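You operate a simulated robot arm through the tools that you are given. There is no shell and no other tool. Be economical: measure what you need, move in short steps, check, and stop when the job is done.

Carry out the task below with a simulated robot arm. There is one attempt and no reset: what you move stays moved.

TASK
Wash the chucked sub's thread and wipe the grease smear off the bench.
Fine: cup brush and rag scrap, each wetted on the plunger can; both go back.
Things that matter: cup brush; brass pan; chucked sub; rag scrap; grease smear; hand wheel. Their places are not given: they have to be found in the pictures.

It is judged by the outcome, as a careful person would: the job done as asked, and still so three seconds after it is handed in. It fails if anything else is knocked over, pushed out of place, dropped, spilled or broken.

THE ROBOT
A 7-joint arm with a two-finger parallel gripper, fixed in place. Base frame: the origin is at the foot of the arm, x ahead of it, y to its left, z up; the work surface is at about z = 0.854. Lengths are in m, angles in rad, forces in N, time in s.
With the tool pointing down near the work surface it reaches from about 0.3 to 0.7 m from the base axis. Its first joint turns from -1.152 to 1.152 rad. Payload 1.57 kg.
Tool frame: the origin (TCP) lies between the finger pads and is the grasp point; the fingertips stand 0.03 m ahead of it; z points along the fingers, y is the line along which they close. The gripper opens to 0.11 m. The fingers are 0.024 m wide and 0.012 m thick; the gripper's body (0.048 by 0.112 m) begins 0.078 m behind the TCP.
Orientation is that of the tool frame in the base frame, as a unit quaternion [w, x, y, z]. With the fingers straight down and closing along the base's y, the tool's x points along the base's -x, its y along +y and its z along -z.

THE INTERFACE
- The arm moves only by the tool drive_tool. Its argument "moves" is a list of rows, each a list of 6 numbers: the shift along the tool's x, y, z in cm, then the turn, a rotation vector about the tool's x, y, z in rad. In form: [[x, y, z, ax, ay, az], ...]. A call has 1 to 12 rows; each row is the pose to reach, as a shift and turn from the pose commanded when the call began, along the tool's axes at that moment. "hand" is the gripper command, from -1 (shut) to 1 (fully open), values between in proportion, set as the call begins (left out, the last holds). A row lasts 0.2 s, in which the tool goes at most 0.05 m and 0.15 rad; a call with a longer step from one row to the next is refused whole, and so is a gripper value outside its range. A pose out of reach is approached as far as the arm can. The call stops where the force on the tool passes 70 N (or 10 N more than at its start, if that is more) or the arm is blocked; 0.2 s more then pass. The fingers move at their own pace (about 0.108 m/s each) and stop on an object; they squeeze with about 23 N. The grip force told is the motor's: it shows also when the fingers shut on nothing. Time passes only in rows, and 0.2 s behind the last, so rows that repeat a pose let the fingers close. It gives the time, the measured TCP pose, the force on the tool (base axes), the opening and the grip force at its end, in the units of the frame above (readings bear some noise), and new pictures: "pictures" is both (left out), scene, wrist or none.
- Cameras (640 x 400 px; columns grow to the right, rows downward): "scene" is fixed at [0.1884, -0.3953, 1.396]; the picture's right is [0.61, -0.79, 0.00], its down [-0.48, -0.37, -0.80] and it looks along [0.63, 0.49, -0.61] (base axes); focal length 302 px, centre (320, 200). "wrist" rides on the gripper at [-0.036, 0, -0.08] in the tool frame; the picture's right is [0.00, -1.00, 0.00], its down [0.97, 0.00, -0.24] and it looks along [0.24, 0.00, 0.97] (tool axes); focal length 218 px, centre (320, 200).
- locate(camera, pixels): for up to 12 pixels [column, row] of the newest picture of that camera ("zoom" is the newest enlarged one), the place [x, y, z] in the base frame of the surface seen there, good to about 0.002 m, but the place of the scene camera against the robot may be out by one fixed shift of up to 0.025 m in any direction. No time passes.
- close_up(camera, box): a new picture of the part [left, top, right, bottom] of that camera's present view, enlarged. No time passes.
- finish_job(): hands the job in; it is judged then, once.

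Work in short steps. Measure before you move; look again where a grasp or a placing could have gone wrong, and mend it. You have 80 turns and 120 pictures in all, the two below and enlarged ones among them. Open the gripper and draw the arm clear of the work before you hand the job in, unless the task says otherwise; then end with one line.

The tools are called after "Call:" as name(argument=value, ...) on one line, values as JSON. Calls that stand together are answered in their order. drive_tool: Moves the arm, as the interface text tells. Its arguments: {"type":"object","properties":{"moves":{"type":"array","items":{"type":"array","items":{"type":"number"}}},"hand":{"type":"number"},"pictures":{"type":"string","enum":["both","scene","wrist","none"]}},"required":["moves"]} The other tools are called the same way: locate (camera, pixels) gives the place of the surface under pixels of a picture; close_up (camera, box) takes an enlarged picture of a part of a camera's view; finish_job () hands the job in.

At the start:

```text
time: 0.0
position: [0.4436, -0.0428, 1.218]
orientation: [0.001, 0.0, 1.0, 0.0]
wrist_force: [-0.2, -0.1, -0.1]
finger_gap: 0.1099
grip_force: 0.0
```

scene: 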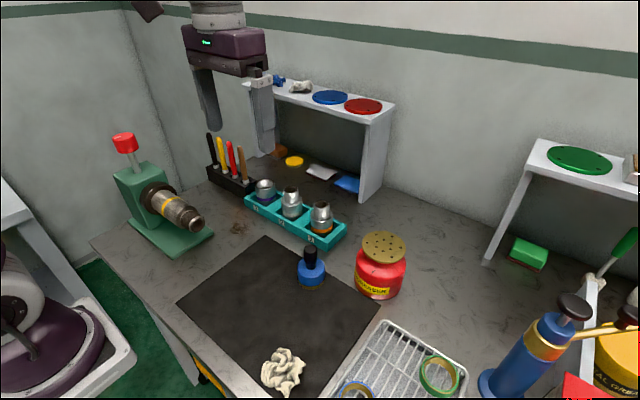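
wrist: 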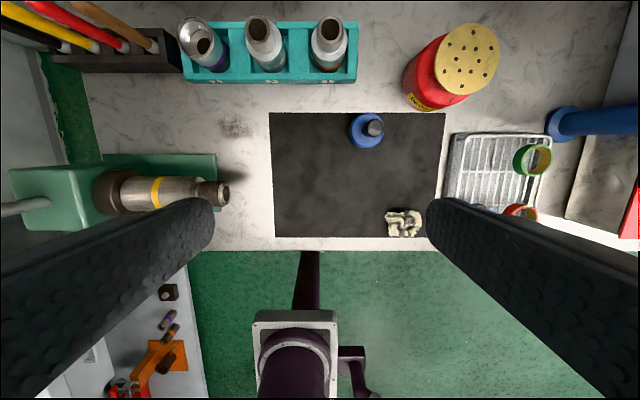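

The pictures show the blue brush at scene (311,268), rag at (283,370), red plunger can with brass pan at (382,262), chucked sub at (175,208), and a smear near (240,228). I'll enlarge and measure them.

Call:
close_up(camera="scene", box=[90, 110, 270, 270])

Call:
close_up(camera="scene", box=[240, 210, 440, 400])

Call:
locate(camera="wrist", pixels=[[366, 130], [376, 128], [403, 224], [467, 58], [238, 127], [160, 191], [205, 193], [225, 193], [120, 190], [30, 200], [300, 200], [430, 80]])

Call:
locate(camera="scene", pixels=[[310, 252], [312, 278], [283, 370], [383, 246], [240, 228], [124, 140], [125, 152], [165, 200], [185, 215], [198, 224], [150, 192], [330, 300]])

```text
2.50 times, centred on (180, 190) of scene
```

zoom: 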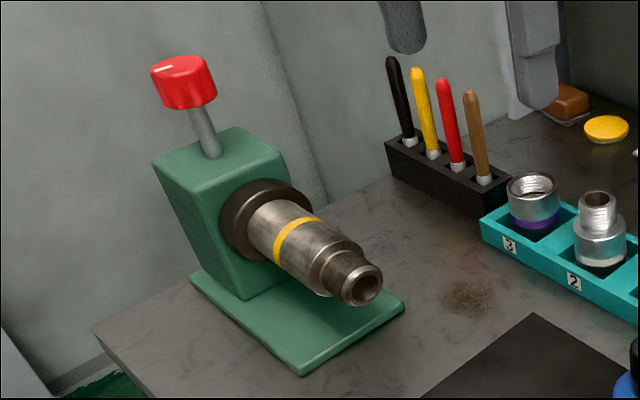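

```text
2.11 times, centred on (340, 305) of scene
```

zoom: 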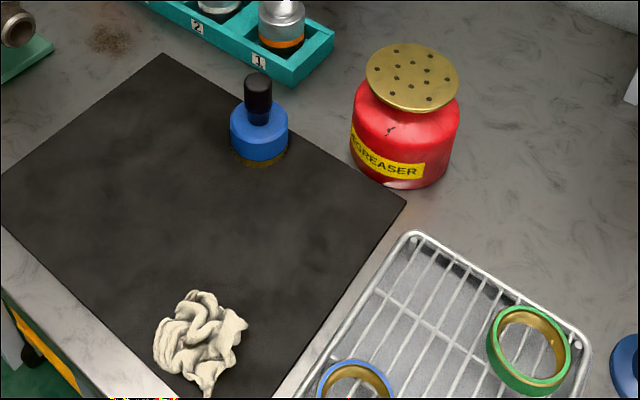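

```text
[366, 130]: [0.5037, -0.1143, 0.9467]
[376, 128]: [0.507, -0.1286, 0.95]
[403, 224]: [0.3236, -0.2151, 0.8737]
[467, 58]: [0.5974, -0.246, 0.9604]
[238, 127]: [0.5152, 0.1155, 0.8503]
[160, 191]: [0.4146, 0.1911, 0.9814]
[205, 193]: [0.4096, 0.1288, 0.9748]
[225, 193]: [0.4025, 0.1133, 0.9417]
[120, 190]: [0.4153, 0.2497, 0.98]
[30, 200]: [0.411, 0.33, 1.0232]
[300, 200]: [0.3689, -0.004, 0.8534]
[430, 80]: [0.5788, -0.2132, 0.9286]
```

```text
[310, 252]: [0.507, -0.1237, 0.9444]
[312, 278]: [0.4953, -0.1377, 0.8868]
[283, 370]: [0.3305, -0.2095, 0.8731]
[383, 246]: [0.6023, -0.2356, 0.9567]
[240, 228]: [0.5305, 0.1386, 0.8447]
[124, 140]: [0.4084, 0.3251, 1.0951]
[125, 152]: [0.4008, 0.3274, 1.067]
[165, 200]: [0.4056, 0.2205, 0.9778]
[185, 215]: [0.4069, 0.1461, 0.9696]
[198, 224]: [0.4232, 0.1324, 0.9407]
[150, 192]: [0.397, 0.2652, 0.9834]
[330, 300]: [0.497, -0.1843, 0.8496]
```

Both cameras agree roughly. I move above the brush to look at it closely.

Call:
drive_tool(moves=[[-1.2, -1.6, 3.3, 0, 0, 0], [-2.4, -3.2, 6.6, 0, 0, 0], [-3.6, -4.8, 9.9, 0, 0, 0], [-4.8, -6.4, 13.2, 0, 0, 0], [-6.1, -8.2, 16.5, 0, 0, 0], [-6.1, -8.2, 16.5, 0, 0, 0]], hand=0.2)

```text
time: 1.4
position: [0.5059, -0.1277, 1.0517]
orientation: [0.0, 0.0, 1.0, -0.001]
wrist_force: [-0.4, 1.7, -0.4]
finger_gap: 0.0662
grip_force: 0.1
```

scene: 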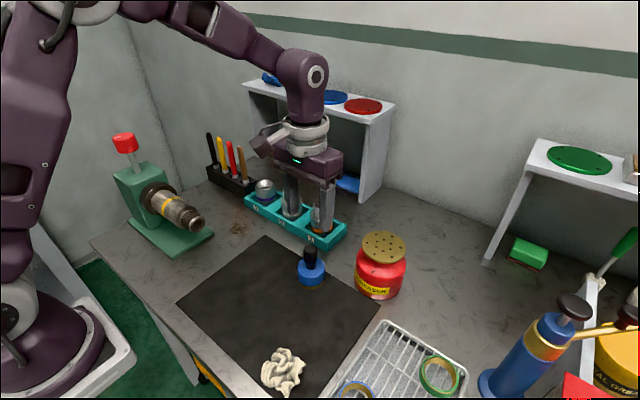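
wrist: 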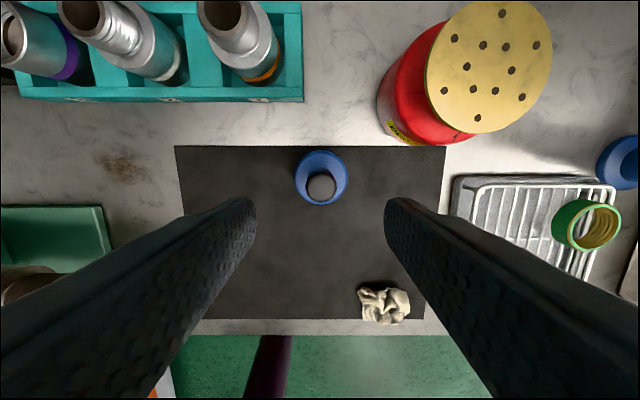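

Call:
locate(camera="wrist", pixels=[[321, 186], [310, 186], [333, 186], [321, 197], [321, 158], [299, 178], [344, 178], [321, 202], [487, 65], [430, 65], [548, 40], [480, 128]])

Call:
close_up(camera="wrist", box=[260, 120, 388, 220])

Call:
locate(camera="wrist", pixels=[[385, 305], [365, 300], [405, 305], [385, 290], [385, 320], [120, 165], [98, 165], [145, 168], [120, 152], [120, 182]])

Call:
locate(camera="scene", pixels=[[310, 250], [300, 270], [310, 263], [310, 285], [383, 246]])

```text
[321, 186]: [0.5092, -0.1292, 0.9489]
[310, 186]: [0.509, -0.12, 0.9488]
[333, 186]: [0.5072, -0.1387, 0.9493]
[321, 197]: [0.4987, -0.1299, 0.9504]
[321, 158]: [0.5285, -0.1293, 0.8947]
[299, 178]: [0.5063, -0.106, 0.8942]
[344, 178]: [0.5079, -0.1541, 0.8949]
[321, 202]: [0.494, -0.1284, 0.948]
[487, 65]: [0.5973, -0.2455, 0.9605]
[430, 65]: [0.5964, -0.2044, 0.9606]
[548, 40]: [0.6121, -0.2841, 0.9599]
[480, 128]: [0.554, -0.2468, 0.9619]
```

```text
4.00 times, centred on (324, 170) of wrist
```

zoom: 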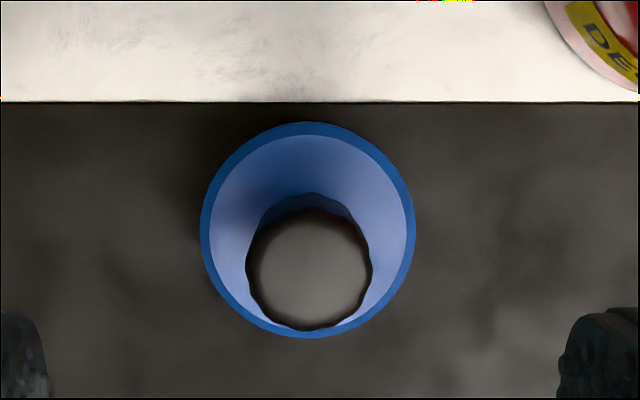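

```text
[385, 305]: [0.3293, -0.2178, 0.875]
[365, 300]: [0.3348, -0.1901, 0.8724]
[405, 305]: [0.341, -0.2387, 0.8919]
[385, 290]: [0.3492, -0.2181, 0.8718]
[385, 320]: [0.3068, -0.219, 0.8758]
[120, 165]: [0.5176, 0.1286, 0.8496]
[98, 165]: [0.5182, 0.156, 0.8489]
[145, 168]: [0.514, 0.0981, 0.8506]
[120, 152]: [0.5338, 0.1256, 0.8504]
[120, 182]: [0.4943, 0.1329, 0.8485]
```

```text
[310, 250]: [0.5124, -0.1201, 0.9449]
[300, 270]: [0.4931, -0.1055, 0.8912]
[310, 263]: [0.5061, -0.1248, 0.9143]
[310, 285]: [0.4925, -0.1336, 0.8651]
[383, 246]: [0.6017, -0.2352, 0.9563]
```

Handle centre is (0.505,-0.129), top 0.949; body top 0.895. I descend with the TCP to z≈0.931 and close.

Call:
drive_tool(moves=[[0, -0.2, 4, 0, 0, 0], [0, -0.2, 8, 0, 0, 0], [0, -0.2, 11, 0, 0, 0], [0, -0.2, 12.1, 0, 0, 0], [0, -0.2, 12.1, 0, 0, 0]], pictures="none")

Call:
drive_tool(moves=[[0, 0, 0, 0, 0, 0], [0, 0, 0, 0, 0, 0], [0, 0, 0, 0, 0, 0]], hand=-1)

```text
time: 2.6
position: [0.505, -0.1275, 0.93]
orientation: [0.001, 0.0, 1.0, 0.001]
wrist_force: [0.2, -0.3, 0.2]
finger_gap: 0.0659
grip_force: 0.1
```

```text
time: 3.4
position: [0.5055, -0.1285, 0.9305]
orientation: [0.001, 0.0, 1.0, 0.0]
wrist_force: [-0.2, 0.0, 2.1]
finger_gap: 0.0271
grip_force: 23.0
```

scene: 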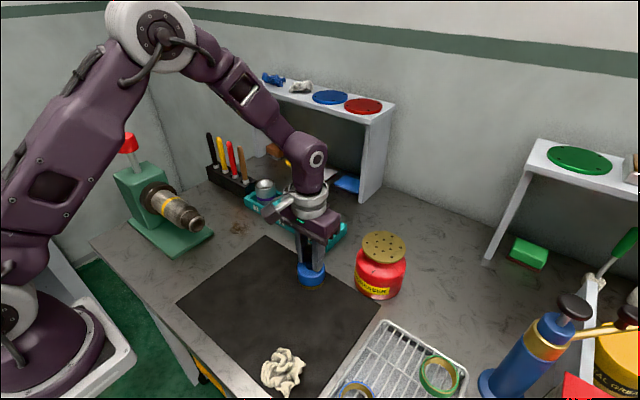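
wrist: 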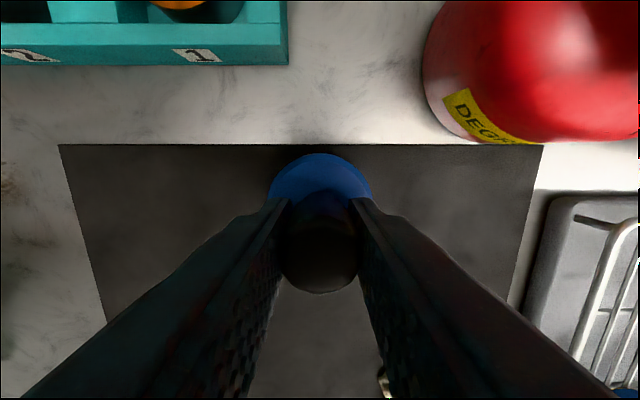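

Gripped (gap 0.027). Lift and carry over the pan centre (0.598,-0.245), bristles about 5 cm above it; look at bristles on the way.

Call:
drive_tool(moves=[[0, 0, 4.5, 0, 0, 0], [0, 0, 0, 0, 0, 0]], pictures="none")

```text
time: 3.7
position: [0.5066, -0.1289, 0.9244]
orientation: [0.004, -0.001, 1.0, -0.001]
wrist_force: [-17.2, 8.6, 40.7]
finger_gap: 0.0276
grip_force: 22.9
stopped in row 1: the force on the tool passed its limit (the readings are from after the stop); the commanded pose is now the measured one
```

I mis-signed the lift and pressed down ~6 mm; it stopped safely. Now lift properly (negative tool z).

Call:
drive_tool(moves=[[0, 0, -0.6, 0, 0, 0], [0, 0, -4, 0, 0, 0], [0, 0, -8, 0, 0, 0], [0, 0, -12, 0, 0, 0], [0, 0, -17, 0, 0, 0], [0, 0, -17, 0, 0, 0]])

```text
time: 5.1
position: [0.5055, -0.1292, 1.091]
orientation: [0.004, -0.001, 1.0, -0.002]
wrist_force: [-0.3, 0.1, -0.3]
finger_gap: 0.0
grip_force: 20.9
```

scene: 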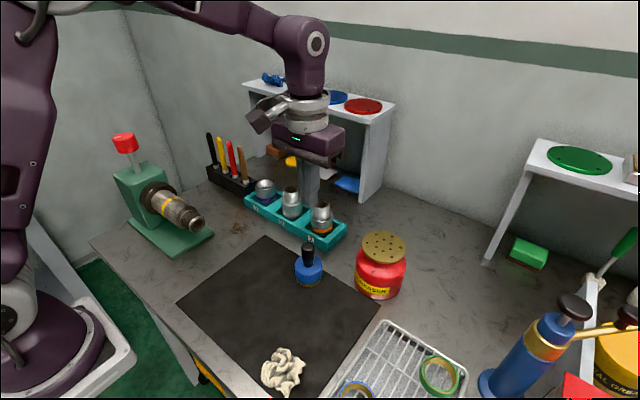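
wrist: 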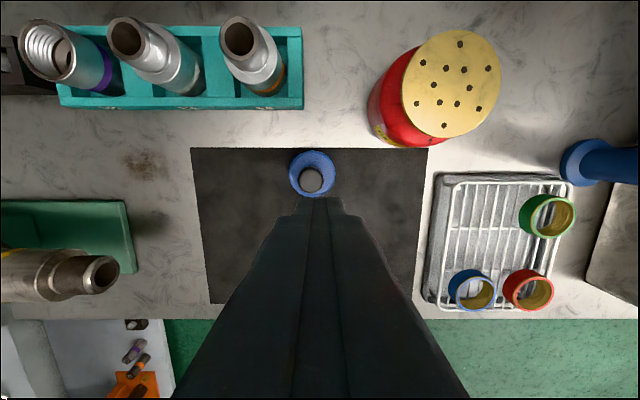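

The brush slipped out and still stands. I re-measure it before regrasping.

Call:
close_up(camera="scene", box=[278, 230, 342, 296])

Call:
locate(camera="zoom", pixels=[[292, 120], [292, 180], [250, 130], [330, 130], [255, 180], [330, 180], [300, 230]])

Call:
locate(camera="wrist", pixels=[[311, 180], [301, 180], [321, 180], [311, 189], [311, 171], [292, 172], [333, 172], [311, 152]])

Call:
close_up(camera="wrist", box=[271, 135, 351, 215])

```text
6.06 times, centred on (310, 263) of scene
```

zoom: 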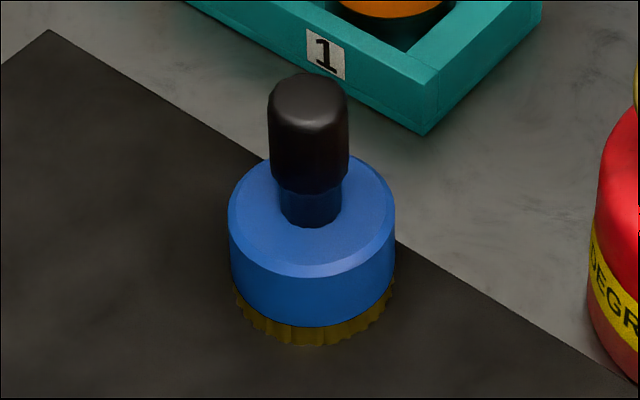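

```text
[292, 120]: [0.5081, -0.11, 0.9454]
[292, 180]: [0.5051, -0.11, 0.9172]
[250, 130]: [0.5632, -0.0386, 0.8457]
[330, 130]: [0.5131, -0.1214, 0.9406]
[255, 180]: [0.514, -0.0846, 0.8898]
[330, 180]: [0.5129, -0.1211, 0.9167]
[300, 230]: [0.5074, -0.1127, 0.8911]
```

```text
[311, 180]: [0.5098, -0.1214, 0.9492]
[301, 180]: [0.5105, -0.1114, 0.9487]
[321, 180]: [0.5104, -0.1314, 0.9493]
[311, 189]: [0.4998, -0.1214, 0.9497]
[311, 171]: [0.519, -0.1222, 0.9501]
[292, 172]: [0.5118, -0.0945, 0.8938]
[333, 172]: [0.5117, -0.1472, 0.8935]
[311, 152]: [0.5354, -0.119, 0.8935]
```

```text
5.00 times, centred on (311, 175) of wrist
```

zoom: 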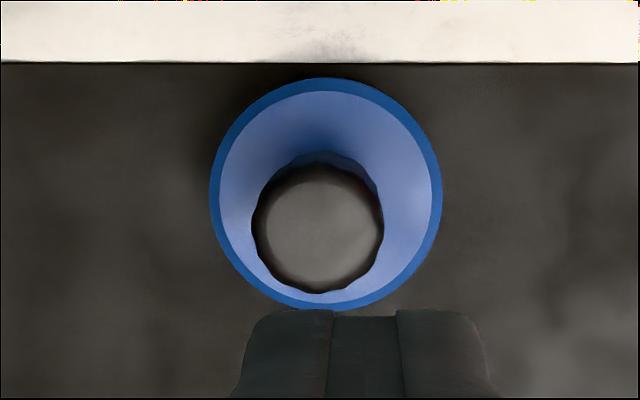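

Brush now at about (0.5105,-0.1215), upright. Regrasp: open, align, descend to z≈0.930.

Call:
drive_tool(moves=[[-0.3, 0.4, 0, 0, 0, 0], [-0.5, 0.75, 0, 0, 0, 0], [-0.5, 0.75, 4, 0, 0, 0], [-0.5, 0.75, 8, 0, 0, 0], [-0.5, 0.75, 12, 0, 0, 0], [-0.5, 0.75, 15, 0, 0, 0], [-0.5, 0.75, 16.1, 0, 0, 0], [-0.5, 0.75, 16.1, 0, 0, 0]], hand=0.2, pictures="none")

Call:
drive_tool(moves=[[0, 0, 0, 0, 0, 0], [0, 0, 0, 0, 0, 0], [0, 0, 0, 0, 0, 0], [0, 0, 0, 0, 0, 0]], hand=-1, pictures="none")

Call:
drive_tool(moves=[[0, 0, -0.5, 0, 0, 0], [0, 0, -1, 0, 0, 0], [0, 0, -2, 0, 0, 0], [0, 0, -3, 0, 0, 0]])

```text
time: 6.9
position: [0.5142, -0.1206, 0.9315]
orientation: [0.004, 0.0, 1.0, -0.002]
wrist_force: [-0.2, 0.2, -0.2]
finger_gap: 0.0658
grip_force: 0.1
```

```text
time: 7.9
position: [0.5129, -0.1216, 0.9297]
orientation: [0.005, 0.0, 1.0, -0.002]
wrist_force: [0.0, -0.6, 0.1]
finger_gap: 0.0274
grip_force: 22.9
```

```text
time: 8.9
position: [0.5129, -0.1219, 0.9621]
orientation: [0.005, -0.001, 1.0, -0.002]
wrist_force: [-0.1, -0.3, -0.9]
finger_gap: 0.0271
grip_force: 22.8
```

scene: 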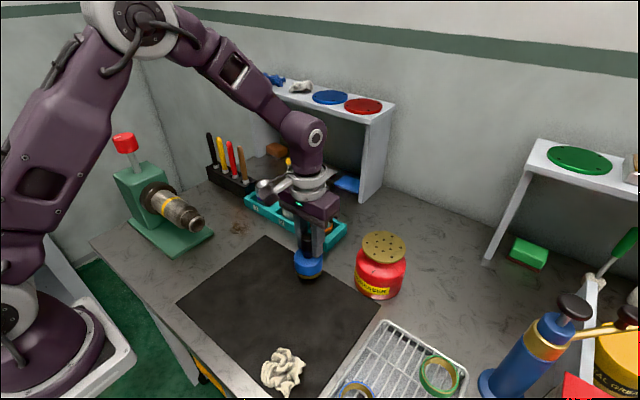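
wrist: 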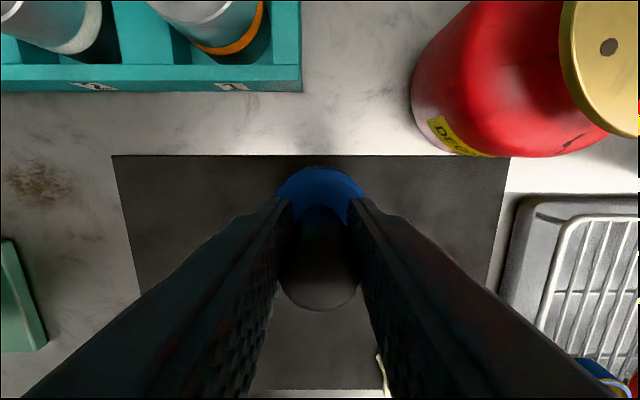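

Brush is held. Raise and carry it above the pan.

Call:
drive_tool(moves=[[0, 0, -4, 0, 0, 0], [0, 0, -8, 0, 0, 0], [0, 0, -13, 0, 0, 0], [-2.8, -4, -13, 0, 0, 0], [-5.6, -8, -13, 0, 0, 0], [-8.5, -12.3, -13, 0, 0, 0], [-8.5, -12.3, -13, 0, 0, 0]])

```text
refused: row 6 steps farther than a row can; nothing moved
```

Call:
drive_tool(moves=[[0, 0, -4, 0, 0, 0], [0, 0, -8, 0, 0, 0], [0, 0, -13, 0, 0, 0], [-2.2, -3.1, -13, 0, 0, 0], [-4.3, -6.2, -13, 0, 0, 0], [-6.4, -9.3, -13, 0, 0, 0], [-8.5, -12.3, -13, 0, 0, 0], [-8.5, -12.3, -13, 0, 0, 0]])

```text
time: 10.7
position: [0.5967, -0.2437, 1.0925]
orientation: [0.004, 0.0, 1.0, -0.001]
wrist_force: [0.2, 0.5, -0.9]
finger_gap: 0.0267
grip_force: 23.6
```

scene: 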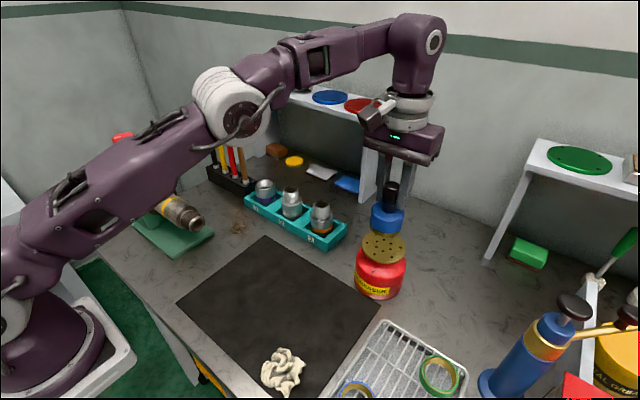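
wrist: 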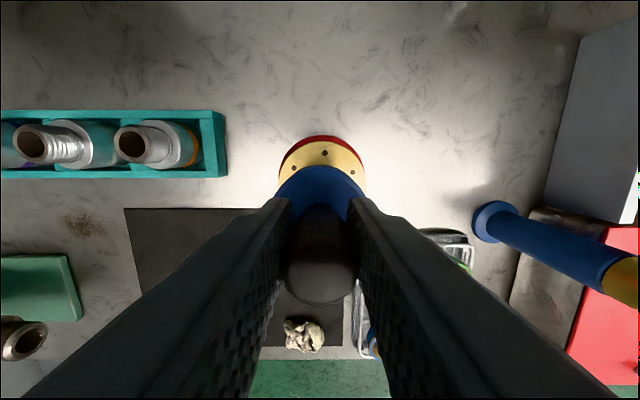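

Brush is centred over the pan. Lower slowly to contact (TCP ≈1.037) and a bit further.

Call:
drive_tool(moves=[[0, 0, 3, 0, 0, 0], [0, 0, 5, 0, 0, 0], [0, 0, 5.5, 0, 0, 0], [0, 0, 5.8, 0, 0, 0], [0, 0, 6.1, 0, 0, 0], [0, 0, 6.3, 0, 0, 0]], pictures="scene")

```text
time: 12.1
position: [0.5974, -0.2452, 1.0309]
orientation: [0.007, -0.001, 1.0, -0.001]
wrist_force: [1.8, 2.2, 12.1]
finger_gap: 0.0268
grip_force: 23.2
```

scene: 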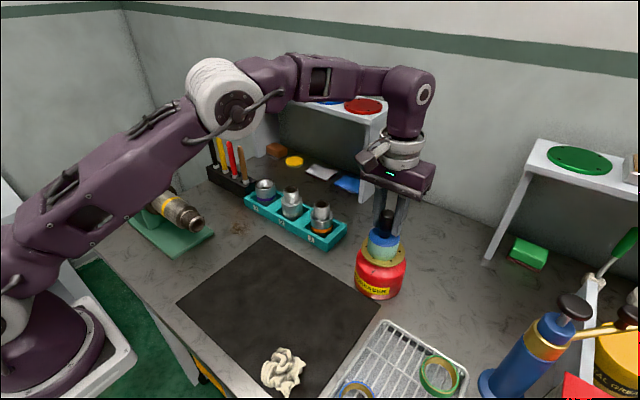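

Contact at 12 N. Press a few mm more to work the plunger.

Call:
drive_tool(moves=[[0, 0, 0.3, 0, 0, 0], [0, 0, 0.6, 0, 0, 0], [0, 0, 0.6, 0, 0, 0], [0, 0, 0.6, 0, 0, 0]], pictures="none")

Call:
close_up(camera="scene", box=[340, 190, 430, 310])

```text
time: 13.1
position: [0.5959, -0.2436, 1.0252]
orientation: [0.005, 0.0, 1.0, -0.002]
wrist_force: [2.5, -0.5, 16.5]
finger_gap: 0.0271
grip_force: 23.4
```

```text
3.33 times, centred on (385, 250) of scene
```

zoom: 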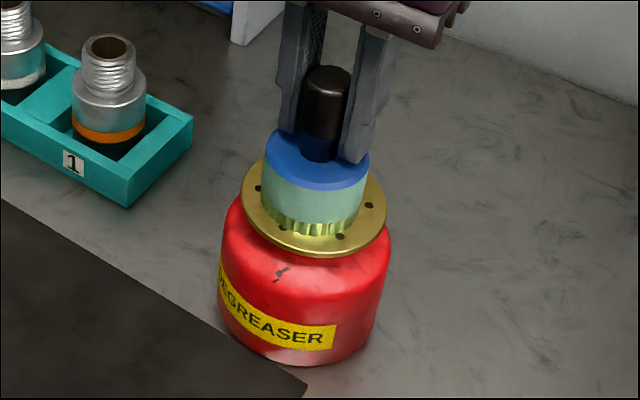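

The pan went down under the brush. Lift back off and check the brush and can.

Call:
drive_tool(moves=[[0, 0, -1, 0, 0, 0], [0, 0, -3, 0, 0, 0], [0, 0, -6, 0, 0, 0], [0, 0, -9, 0, 0, 0], [0, 0, -11, 0, 0, 0], [0, 0, -11, 0, 0, 0]], pictures="scene")

Call:
close_up(camera="scene", box=[340, 120, 450, 310])

```text
time: 14.5
position: [0.5885, -0.243, 1.129]
orientation: [0.002, -0.001, 1.0, 0.0]
wrist_force: [0.1, -0.4, -0.5]
finger_gap: 0.0269
grip_force: 22.7
out of reach, approached as far as the arm can: row 4, 5, 6
```

scene: 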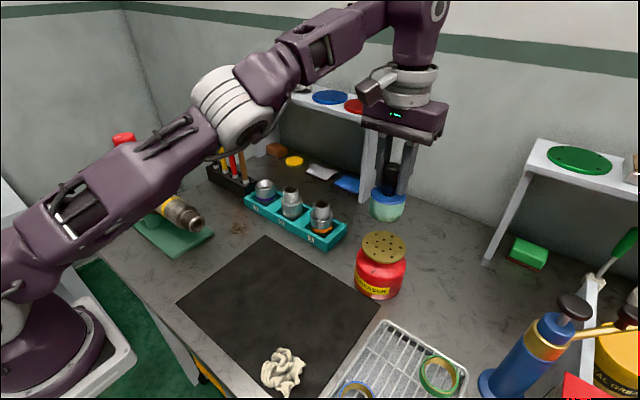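

```text
2.11 times, centred on (395, 215) of scene
```

zoom: 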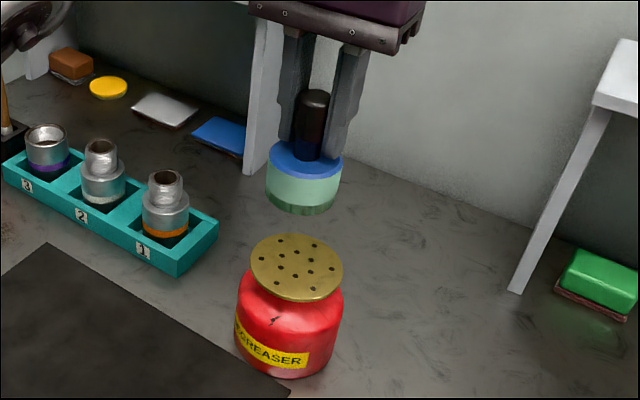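

The brush's skirt changed tint: wetted. Carry it over toward the sub's free end, staying short of it, to look.

Call:
drive_tool(moves=[[2.2, 3.5, 0, 0, 0, 0], [4.4, 7, 0, 0, 0, 0], [6.6, 10.5, 0, 0, 0, 0], [8.8, 14, 0, 0, 0, 0], [11, 17.5, 0, 0, 0, 0], [13.2, 21, 0, 0, 0, 0], [15.4, 24.5, 0, 0, 0, 0], [17, 27, 0, 0, 0, 0], [17, 27, 0, 0, 0, 0]])

Call:
close_up(camera="scene", box=[100, 120, 220, 270])

```text
time: 16.5
position: [0.5892, -0.2419, 1.1297]
orientation: [0.003, -0.001, 1.0, -0.001]
wrist_force: [-0.5, 0.0, -1.5]
finger_gap: 0.0267
grip_force: 22.7
out of reach, approached as far as the arm can: row 1, 2, 3, 4, 5, 6, 7, 8, 9
```

scene: 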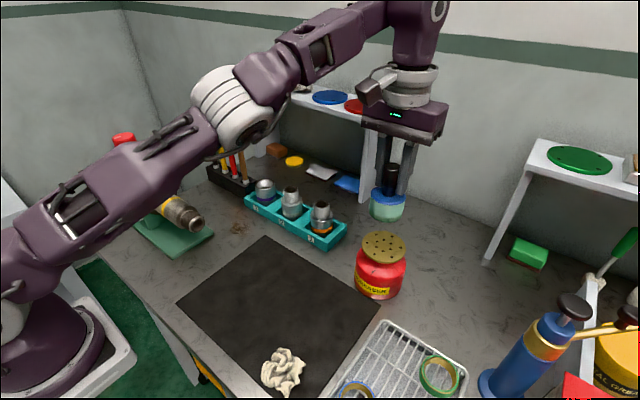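
wrist: 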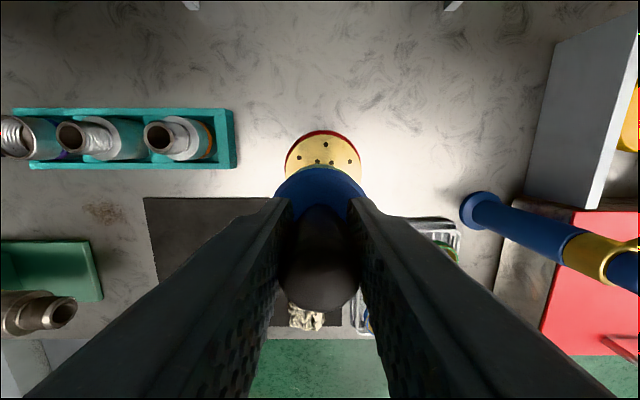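

```text
2.67 times, centred on (160, 195) of scene
```

zoom: 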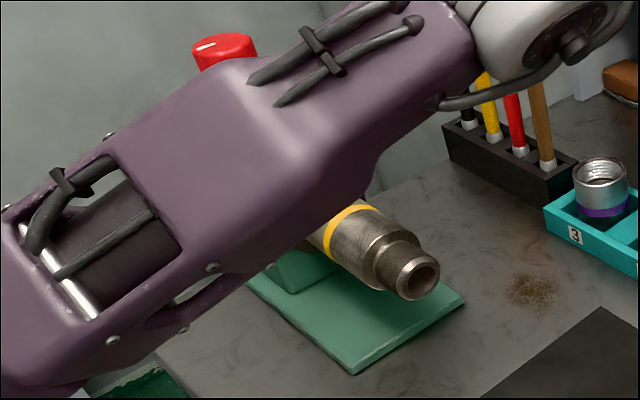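

The commanded height is at the reach edge; come down a little and inward, then travel.

Call:
drive_tool(moves=[[1, 1, 2.5, 0, 0, 0], [3.2, 4.5, 2.5, 0, 0, 0], [5.4, 8, 2.5, 0, 0, 0], [7.6, 11.5, 2.5, 0, 0, 0], [9.8, 15, 2.5, 0, 0, 0], [12, 18.5, 2.5, 0, 0, 0], [14.2, 22, 2.5, 0, 0, 0], [16, 25, 2.5, 0, 0, 0], [17, 27, 2.5, 0, 0, 0], [17, 27, 2.5, 0, 0, 0]])

Call:
close_up(camera="scene", box=[100, 120, 220, 270])

```text
time: 18.7
position: [0.4166, 0.0226, 1.1026]
orientation: [0.005, -0.001, 1.0, -0.001]
wrist_force: [1.6, -0.2, -0.5]
finger_gap: 0.0265
grip_force: 22.7
```

scene: 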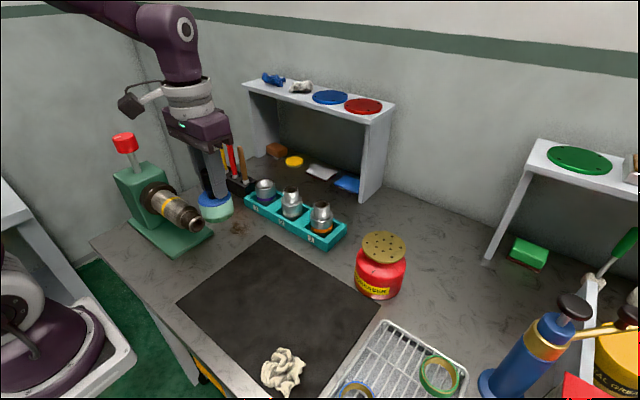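
wrist: 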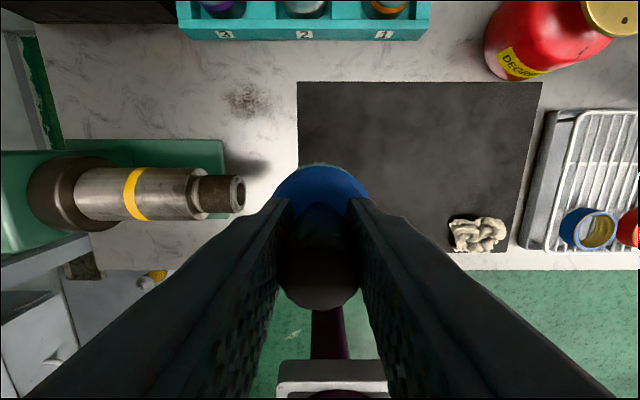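

```text
2.67 times, centred on (160, 195) of scene
```

zoom: 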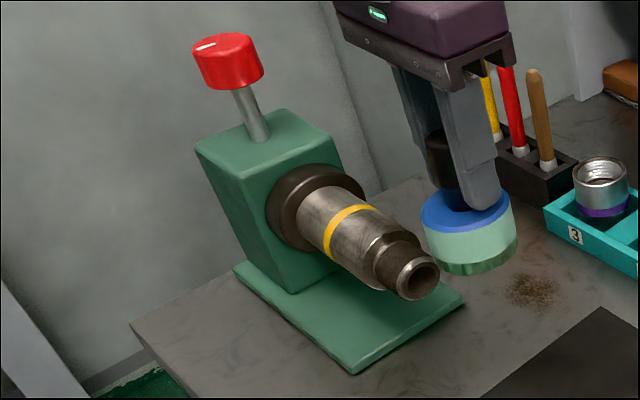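

Call:
close_up(camera="wrist", box=[160, 145, 260, 235])

Call:
locate(camera="wrist", pixels=[[205, 193], [220, 193], [234, 193], [220, 180], [220, 206], [242, 193], [241, 205], [195, 193], [195, 172], [195, 215], [240, 182], [150, 190]])

Call:
locate(camera="zoom", pixels=[[320, 200], [420, 200], [450, 200], [400, 280], [400, 140]])

Call:
close_up(camera="scene", box=[160, 180, 240, 240])

```text
4.44 times, centred on (210, 190) of wrist
```

zoom: 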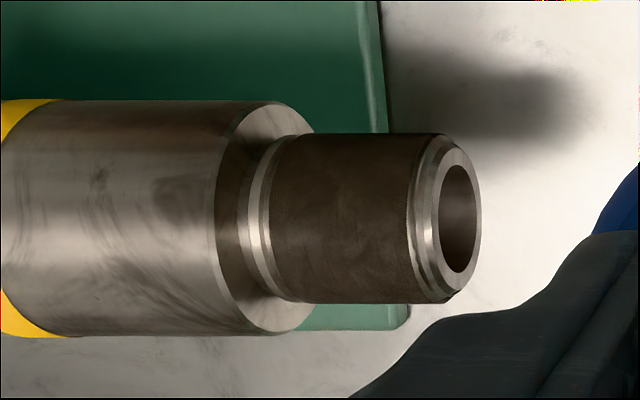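

```text
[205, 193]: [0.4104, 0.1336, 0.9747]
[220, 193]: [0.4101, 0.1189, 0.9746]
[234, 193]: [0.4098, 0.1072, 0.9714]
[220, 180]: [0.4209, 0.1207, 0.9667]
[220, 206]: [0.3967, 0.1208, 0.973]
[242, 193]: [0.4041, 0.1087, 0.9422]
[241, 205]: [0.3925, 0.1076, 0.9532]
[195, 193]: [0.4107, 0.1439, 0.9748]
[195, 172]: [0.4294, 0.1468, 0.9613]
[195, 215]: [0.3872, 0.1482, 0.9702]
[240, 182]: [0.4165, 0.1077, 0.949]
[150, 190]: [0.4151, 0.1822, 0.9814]
```

```text
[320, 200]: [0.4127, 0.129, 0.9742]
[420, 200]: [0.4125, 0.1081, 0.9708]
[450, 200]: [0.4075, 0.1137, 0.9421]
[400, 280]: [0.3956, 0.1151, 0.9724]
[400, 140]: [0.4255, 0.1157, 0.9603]
```

```text
6.67 times, centred on (200, 210) of scene
```

zoom: 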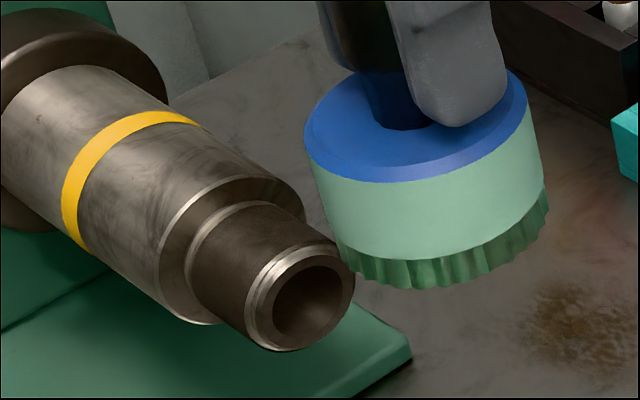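

Thread spans y≈0.108–0.142, axis x≈0.407, top z≈0.975 and looks grimed brown. I bring the brush above it (centre y≈0.112, clear of the shoulder) and lower to light contact.

Call:
drive_tool(moves=[[0.3, 4, 0, 0, 0, 0], [0.8, 8.9, 0, 0, 0, 0], [0.8, 8.9, 2.5, 0, 0, 0], [0.8, 8.9, 4.5, 0, 0, 0], [0.8, 8.9, 5.0, 0, 0, 0], [0.8, 8.9, 5.3, 0, 0, 0]])

```text
time: 20.1
position: [0.4103, 0.1112, 1.0484]
orientation: [0.006, -0.001, 1.0, -0.001]
wrist_force: [0.2, -2.1, 17.6]
finger_gap: 0.0265
grip_force: 22.5
```

scene: 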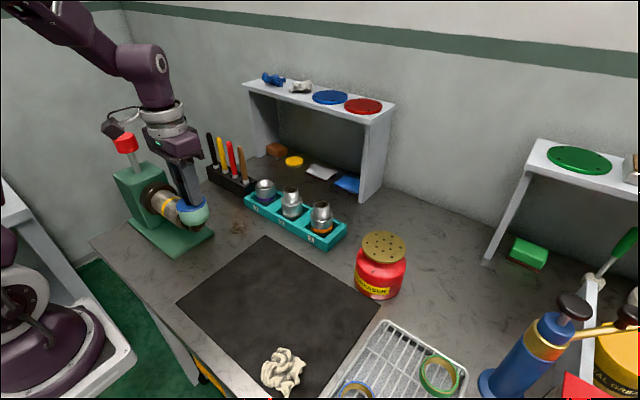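
wrist: 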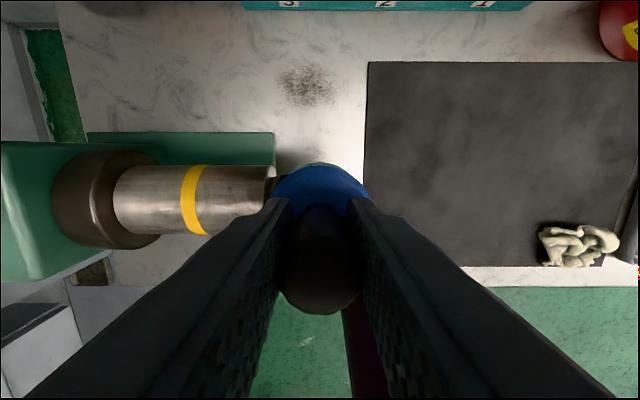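

Contact at 17.6 N. Scrub with short strokes across and along the thread.

Call:
drive_tool(moves=[[1, 0, 0, 0, 0, 0], [0, 0.3, 0, 0, 0, 0], [-1, 0.3, 0, 0, 0, 0], [-1.6, 0.3, 0.2, 0, 0, 0], [0, 0, 0, 0, 0, 0], [1.6, 0.3, 0.2, 0, 0, 0], [0, 0.3, 0, 0, 0, 0], [-1.6, 0, 0.2, 0, 0, 0], [0, -0.5, 0, 0, 0, 0], [1.6, -0.5, 0.2, 0, 0, 0], [0, 0, 0, 0, 0, 0], [0, 0, -1.5, 0, 0, 0]], pictures="none")

Call:
drive_tool(moves=[[0, 0, -2.5, 0, 0, 0], [0, -3, -3, 0, 0, 0], [0, -7, -3, 0, 0, 0], [0, -9, -3, 0, 0, 0], [0, -9, -3, 0, 0, 0]], pictures="none")

Call:
close_up(camera="scene", box=[110, 120, 240, 250])

Call:
close_up(camera="wrist", box=[160, 145, 260, 235])

```text
time: 22.7
position: [0.4076, 0.1108, 1.0638]
orientation: [0.004, -0.001, 1.0, -0.003]
wrist_force: [0.4, 0.2, -0.6]
finger_gap: 0.0263
grip_force: 22.7
```

```text
time: 23.9
position: [0.4075, 0.0192, 1.0939]
orientation: [0.004, -0.001, 1.0, -0.001]
wrist_force: [0.0, 0.3, -0.3]
finger_gap: 0.0261
grip_force: 23.3
```

```text
3.08 times, centred on (175, 185) of scene
```

zoom: 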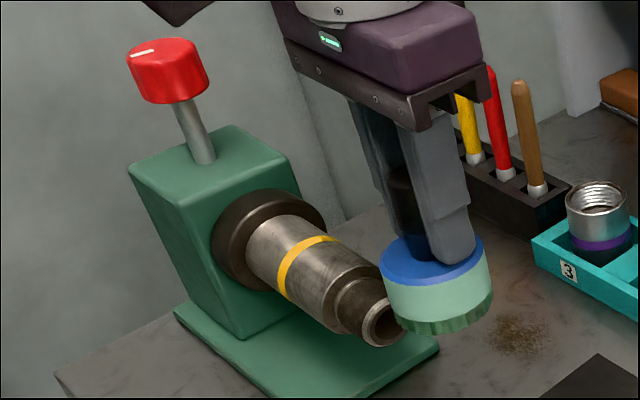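

```text
4.44 times, centred on (210, 190) of wrist
```

zoom: 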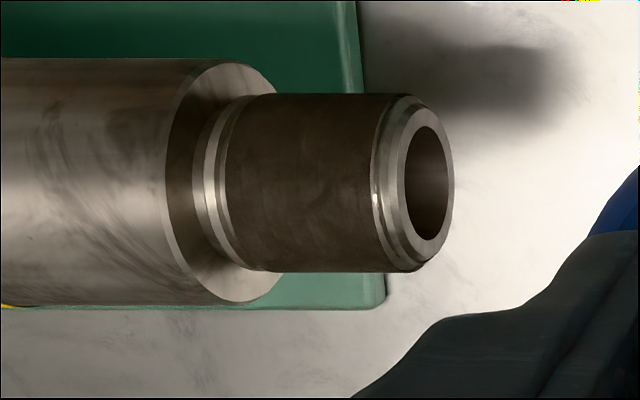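

The thread looks unchanged by brushing from above. I'll tilt the brush up toward the scene camera to see whether its underside is a hollow cup that fits over the pin.

Call:
drive_tool(moves=[[0, -1, -2, 0.14, 0, 0], [0, -2, -4, 0.28, 0, 0], [0, -3, -6, 0.42, 0, 0], [0, -4, -8, 0.56, 0, 0], [0, -4, -8, 0.7, 0, 0], [0, -4, -8, 0.84, 0, 0], [0, -4, -8, 0.98, 0, 0], [0, -4, -8, 1.12, 0, 0], [0, -4, -8, 1.12, 0, 0]], pictures="scene")

```text
time: 25.9
position: [0.4091, -0.0178, 1.1735]
orientation: [0.005, 0.002, 0.846, -0.532]
wrist_force: [-0.3, -0.9, -0.3]
finger_gap: 0.0266
grip_force: 23.2
```

scene: 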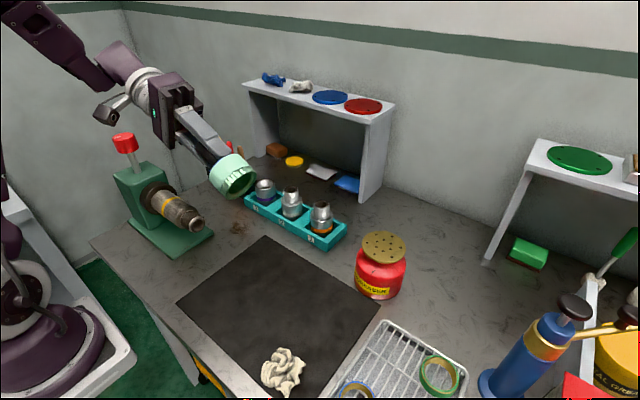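

Call:
close_up(camera="scene", box=[190, 135, 270, 205])

Call:
locate(camera="zoom", pixels=[[345, 350], [400, 440], [320, 390], [480, 350], [400, 290]])

```text
5.71 times, centred on (230, 170) of scene
```

zoom: 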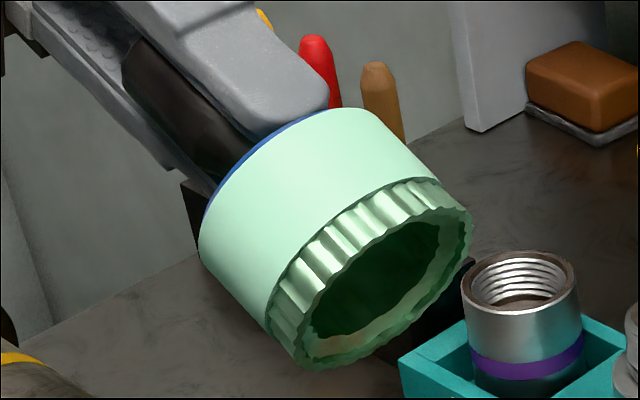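

```text
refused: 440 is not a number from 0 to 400
```

It's a hollow cup with bristles around the rim, so it goes axially over the pin. Rotate the tool to point along +y.

Call:
drive_tool(moves=[[0, 0, 0, -0.14, 0, 0], [0, 0, 0, -0.28, 0, 0], [0, 0, 0, -0.42, 0, 0], [0, 0, 0, -0.56, 0, 0], [0, 0, 0, -0.7, 0, 0], [0, 0, 0, -0.84, 0, 0], [0, 0, 0, -0.98, 0, 0], [0, 0, 0, -1.12, 0, 0], [0, 0, 0, -1.26, 0, 0], [0, 0, 0, -1.4, 0, 0], [0, 0, 0, -1.54, 0, 0], [0, 0, 0, -1.68, 0, 0]], pictures="none")

Call:
drive_tool(moves=[[0, 0, 0, -0.14, 0, 0], [0, 0, 0, -0.28, 0, 0], [0, 0, 0, -0.42, 0, 0], [0, 0, 0, -0.56, 0, 0], [0, 0, 0, -0.7, 0, 0], [0, 0, 0, -0.84, 0, 0], [0, 0, 0, -0.98, 0, 0], [0, 0, 0, -1.01, 0, 0], [0, 0, 0, -1.01, 0, 0]])

```text
time: 28.5
position: [0.4099, -0.0193, 1.1737]
orientation: [0.005, -0.002, 0.961, 0.276]
wrist_force: [0.2, 0.0, -0.2]
finger_gap: 0.0262
grip_force: 23.1
```

```text
time: 30.5
position: [0.4078, -0.02, 1.174]
orientation: [0.004, -0.005, 0.707, 0.707]
wrist_force: [0.1, -1.2, -1.4]
finger_gap: 0.0261
grip_force: 22.5
```

scene: 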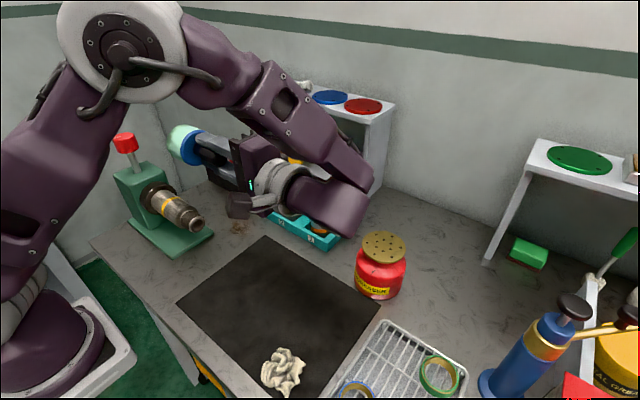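
wrist: 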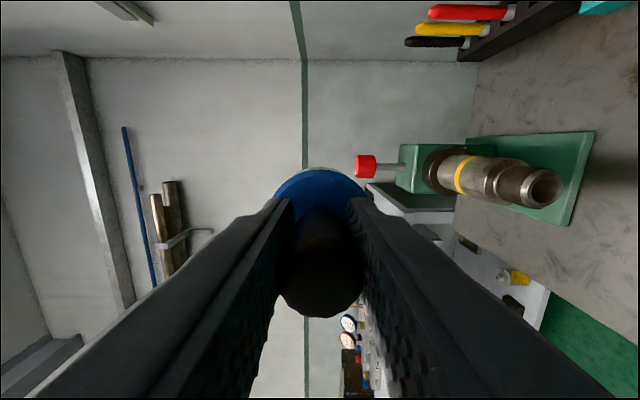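

Pose reached. Before lowering, check how far the wrist link is from the can and rack, and measure the pin end precisely.

Call:
locate(camera="scene", pixels=[[345, 215], [360, 190], [330, 235], [372, 180], [300, 185], [320, 215], [250, 205], [272, 180]])

Call:
close_up(camera="wrist", box=[480, 145, 580, 225])

Call:
locate(camera="wrist", pixels=[[530, 178], [545, 172], [545, 204], [559, 187], [526, 188], [520, 170], [510, 183], [366, 166], [388, 166]])

```text
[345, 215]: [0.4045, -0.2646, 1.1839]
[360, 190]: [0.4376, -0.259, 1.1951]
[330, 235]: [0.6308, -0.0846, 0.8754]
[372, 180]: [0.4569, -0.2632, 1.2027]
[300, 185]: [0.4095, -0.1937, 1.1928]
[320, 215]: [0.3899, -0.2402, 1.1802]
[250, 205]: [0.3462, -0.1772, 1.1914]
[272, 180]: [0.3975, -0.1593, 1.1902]
```

```text
5.00 times, centred on (530, 185) of wrist
```

zoom: 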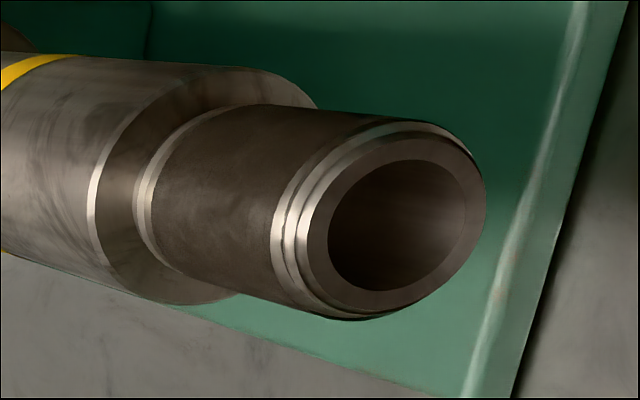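

```text
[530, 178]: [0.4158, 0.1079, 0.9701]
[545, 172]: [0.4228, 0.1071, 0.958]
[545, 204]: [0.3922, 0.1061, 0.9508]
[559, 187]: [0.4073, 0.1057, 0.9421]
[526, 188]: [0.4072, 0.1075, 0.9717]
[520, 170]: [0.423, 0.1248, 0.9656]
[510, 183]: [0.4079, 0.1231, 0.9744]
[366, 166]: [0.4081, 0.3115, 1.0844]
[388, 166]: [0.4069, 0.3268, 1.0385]
```

Now measure the end-face ring around its mid-line to get the pin axis.

Call:
locate(camera="zoom", pixels=[[314, 238], [476, 210], [425, 147], [372, 300], [345, 185], [455, 265], [330, 275], [465, 170], [485, 215], [300, 250], [275, 210], [150, 200]])

Call:
drive_tool(moves=[[0, -4, 0, 0, 0, 0], [0, -8, 0, 0, 0, 0], [0, -12, 0, 0, 0, 0], [0, -12, 0, 0, 0, 0]])

```text
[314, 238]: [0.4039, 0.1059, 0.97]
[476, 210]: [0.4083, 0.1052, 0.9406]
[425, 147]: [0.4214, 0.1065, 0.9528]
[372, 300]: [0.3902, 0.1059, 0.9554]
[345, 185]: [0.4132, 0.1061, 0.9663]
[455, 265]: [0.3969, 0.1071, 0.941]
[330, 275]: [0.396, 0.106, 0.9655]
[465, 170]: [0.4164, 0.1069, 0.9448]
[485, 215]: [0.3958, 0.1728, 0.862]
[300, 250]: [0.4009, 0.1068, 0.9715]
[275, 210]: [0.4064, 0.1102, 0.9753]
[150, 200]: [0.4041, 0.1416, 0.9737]
```

```text
time: 31.5
position: [0.4103, -0.0216, 1.0528]
orientation: [0.003, -0.004, 0.709, 0.706]
wrist_force: [-1.8, 0.1, -1.3]
finger_gap: 0.0263
grip_force: 22.9
```

scene: 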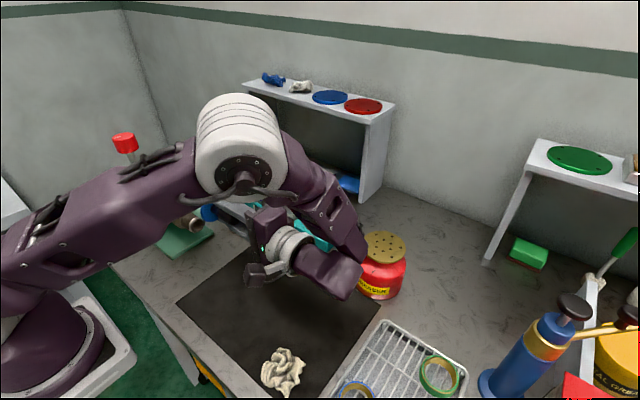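
wrist: 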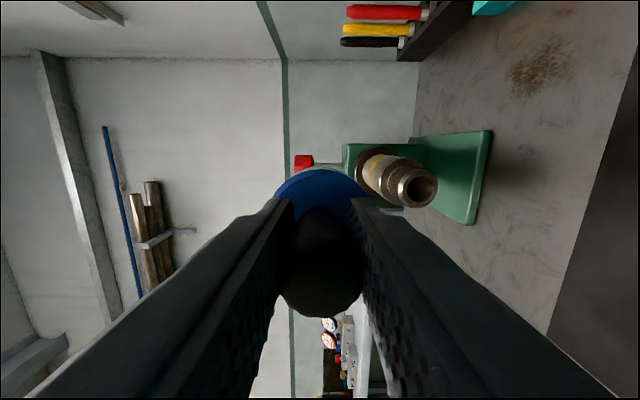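

Axis: x≈0.4058, z≈0.955. The arm's forearm is nearing the can in view; check the clearance.

Call:
locate(camera="scene", pixels=[[345, 290], [358, 270], [362, 250], [350, 225], [330, 260], [368, 285], [366, 262], [385, 290], [366, 240]])

Call:
close_up(camera="scene", box=[250, 180, 420, 310])

```text
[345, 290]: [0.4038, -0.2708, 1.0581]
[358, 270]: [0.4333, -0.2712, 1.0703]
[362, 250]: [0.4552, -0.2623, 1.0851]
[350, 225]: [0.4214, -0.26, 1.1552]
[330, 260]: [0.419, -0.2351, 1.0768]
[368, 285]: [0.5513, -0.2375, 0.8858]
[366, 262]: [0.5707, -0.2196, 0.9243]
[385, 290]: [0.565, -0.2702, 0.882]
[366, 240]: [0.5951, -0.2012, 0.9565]
```

```text
3.08 times, centred on (335, 245) of scene
```

zoom: 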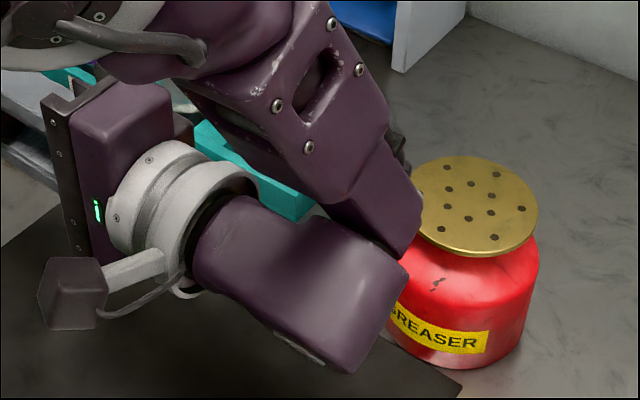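

Gap to the can remains about 8 cm of x. Lower further in two checked steps.

Call:
drive_tool(moves=[[0.1, -2.5, 0, 0, 0, 0], [0.2, -5, 0, 0, 0, 0], [0.2, -5, 0, 0, 0, 0]], pictures="scene")

Call:
close_up(camera="scene", box=[230, 180, 430, 340])

```text
time: 32.3
position: [0.4085, -0.0207, 1.004]
orientation: [0.002, -0.004, 0.708, 0.706]
wrist_force: [-1.1, -0.2, -1.0]
finger_gap: 0.0262
grip_force: 23.0
```

scene: 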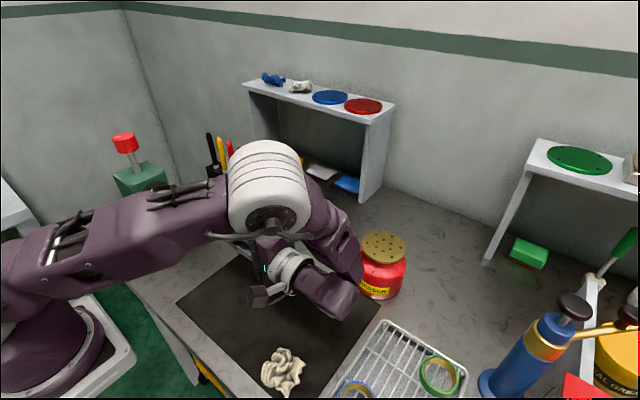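

```text
2.50 times, centred on (330, 260) of scene
```

zoom: 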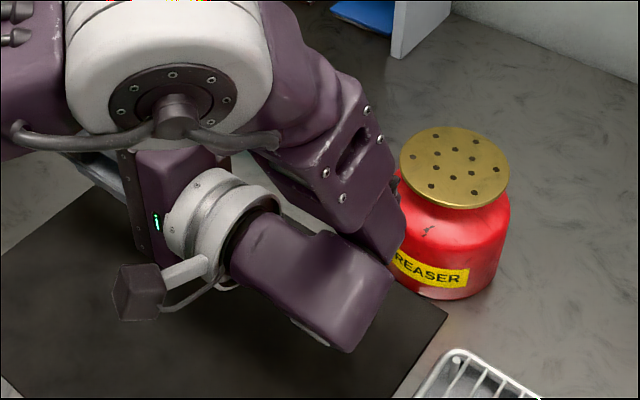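

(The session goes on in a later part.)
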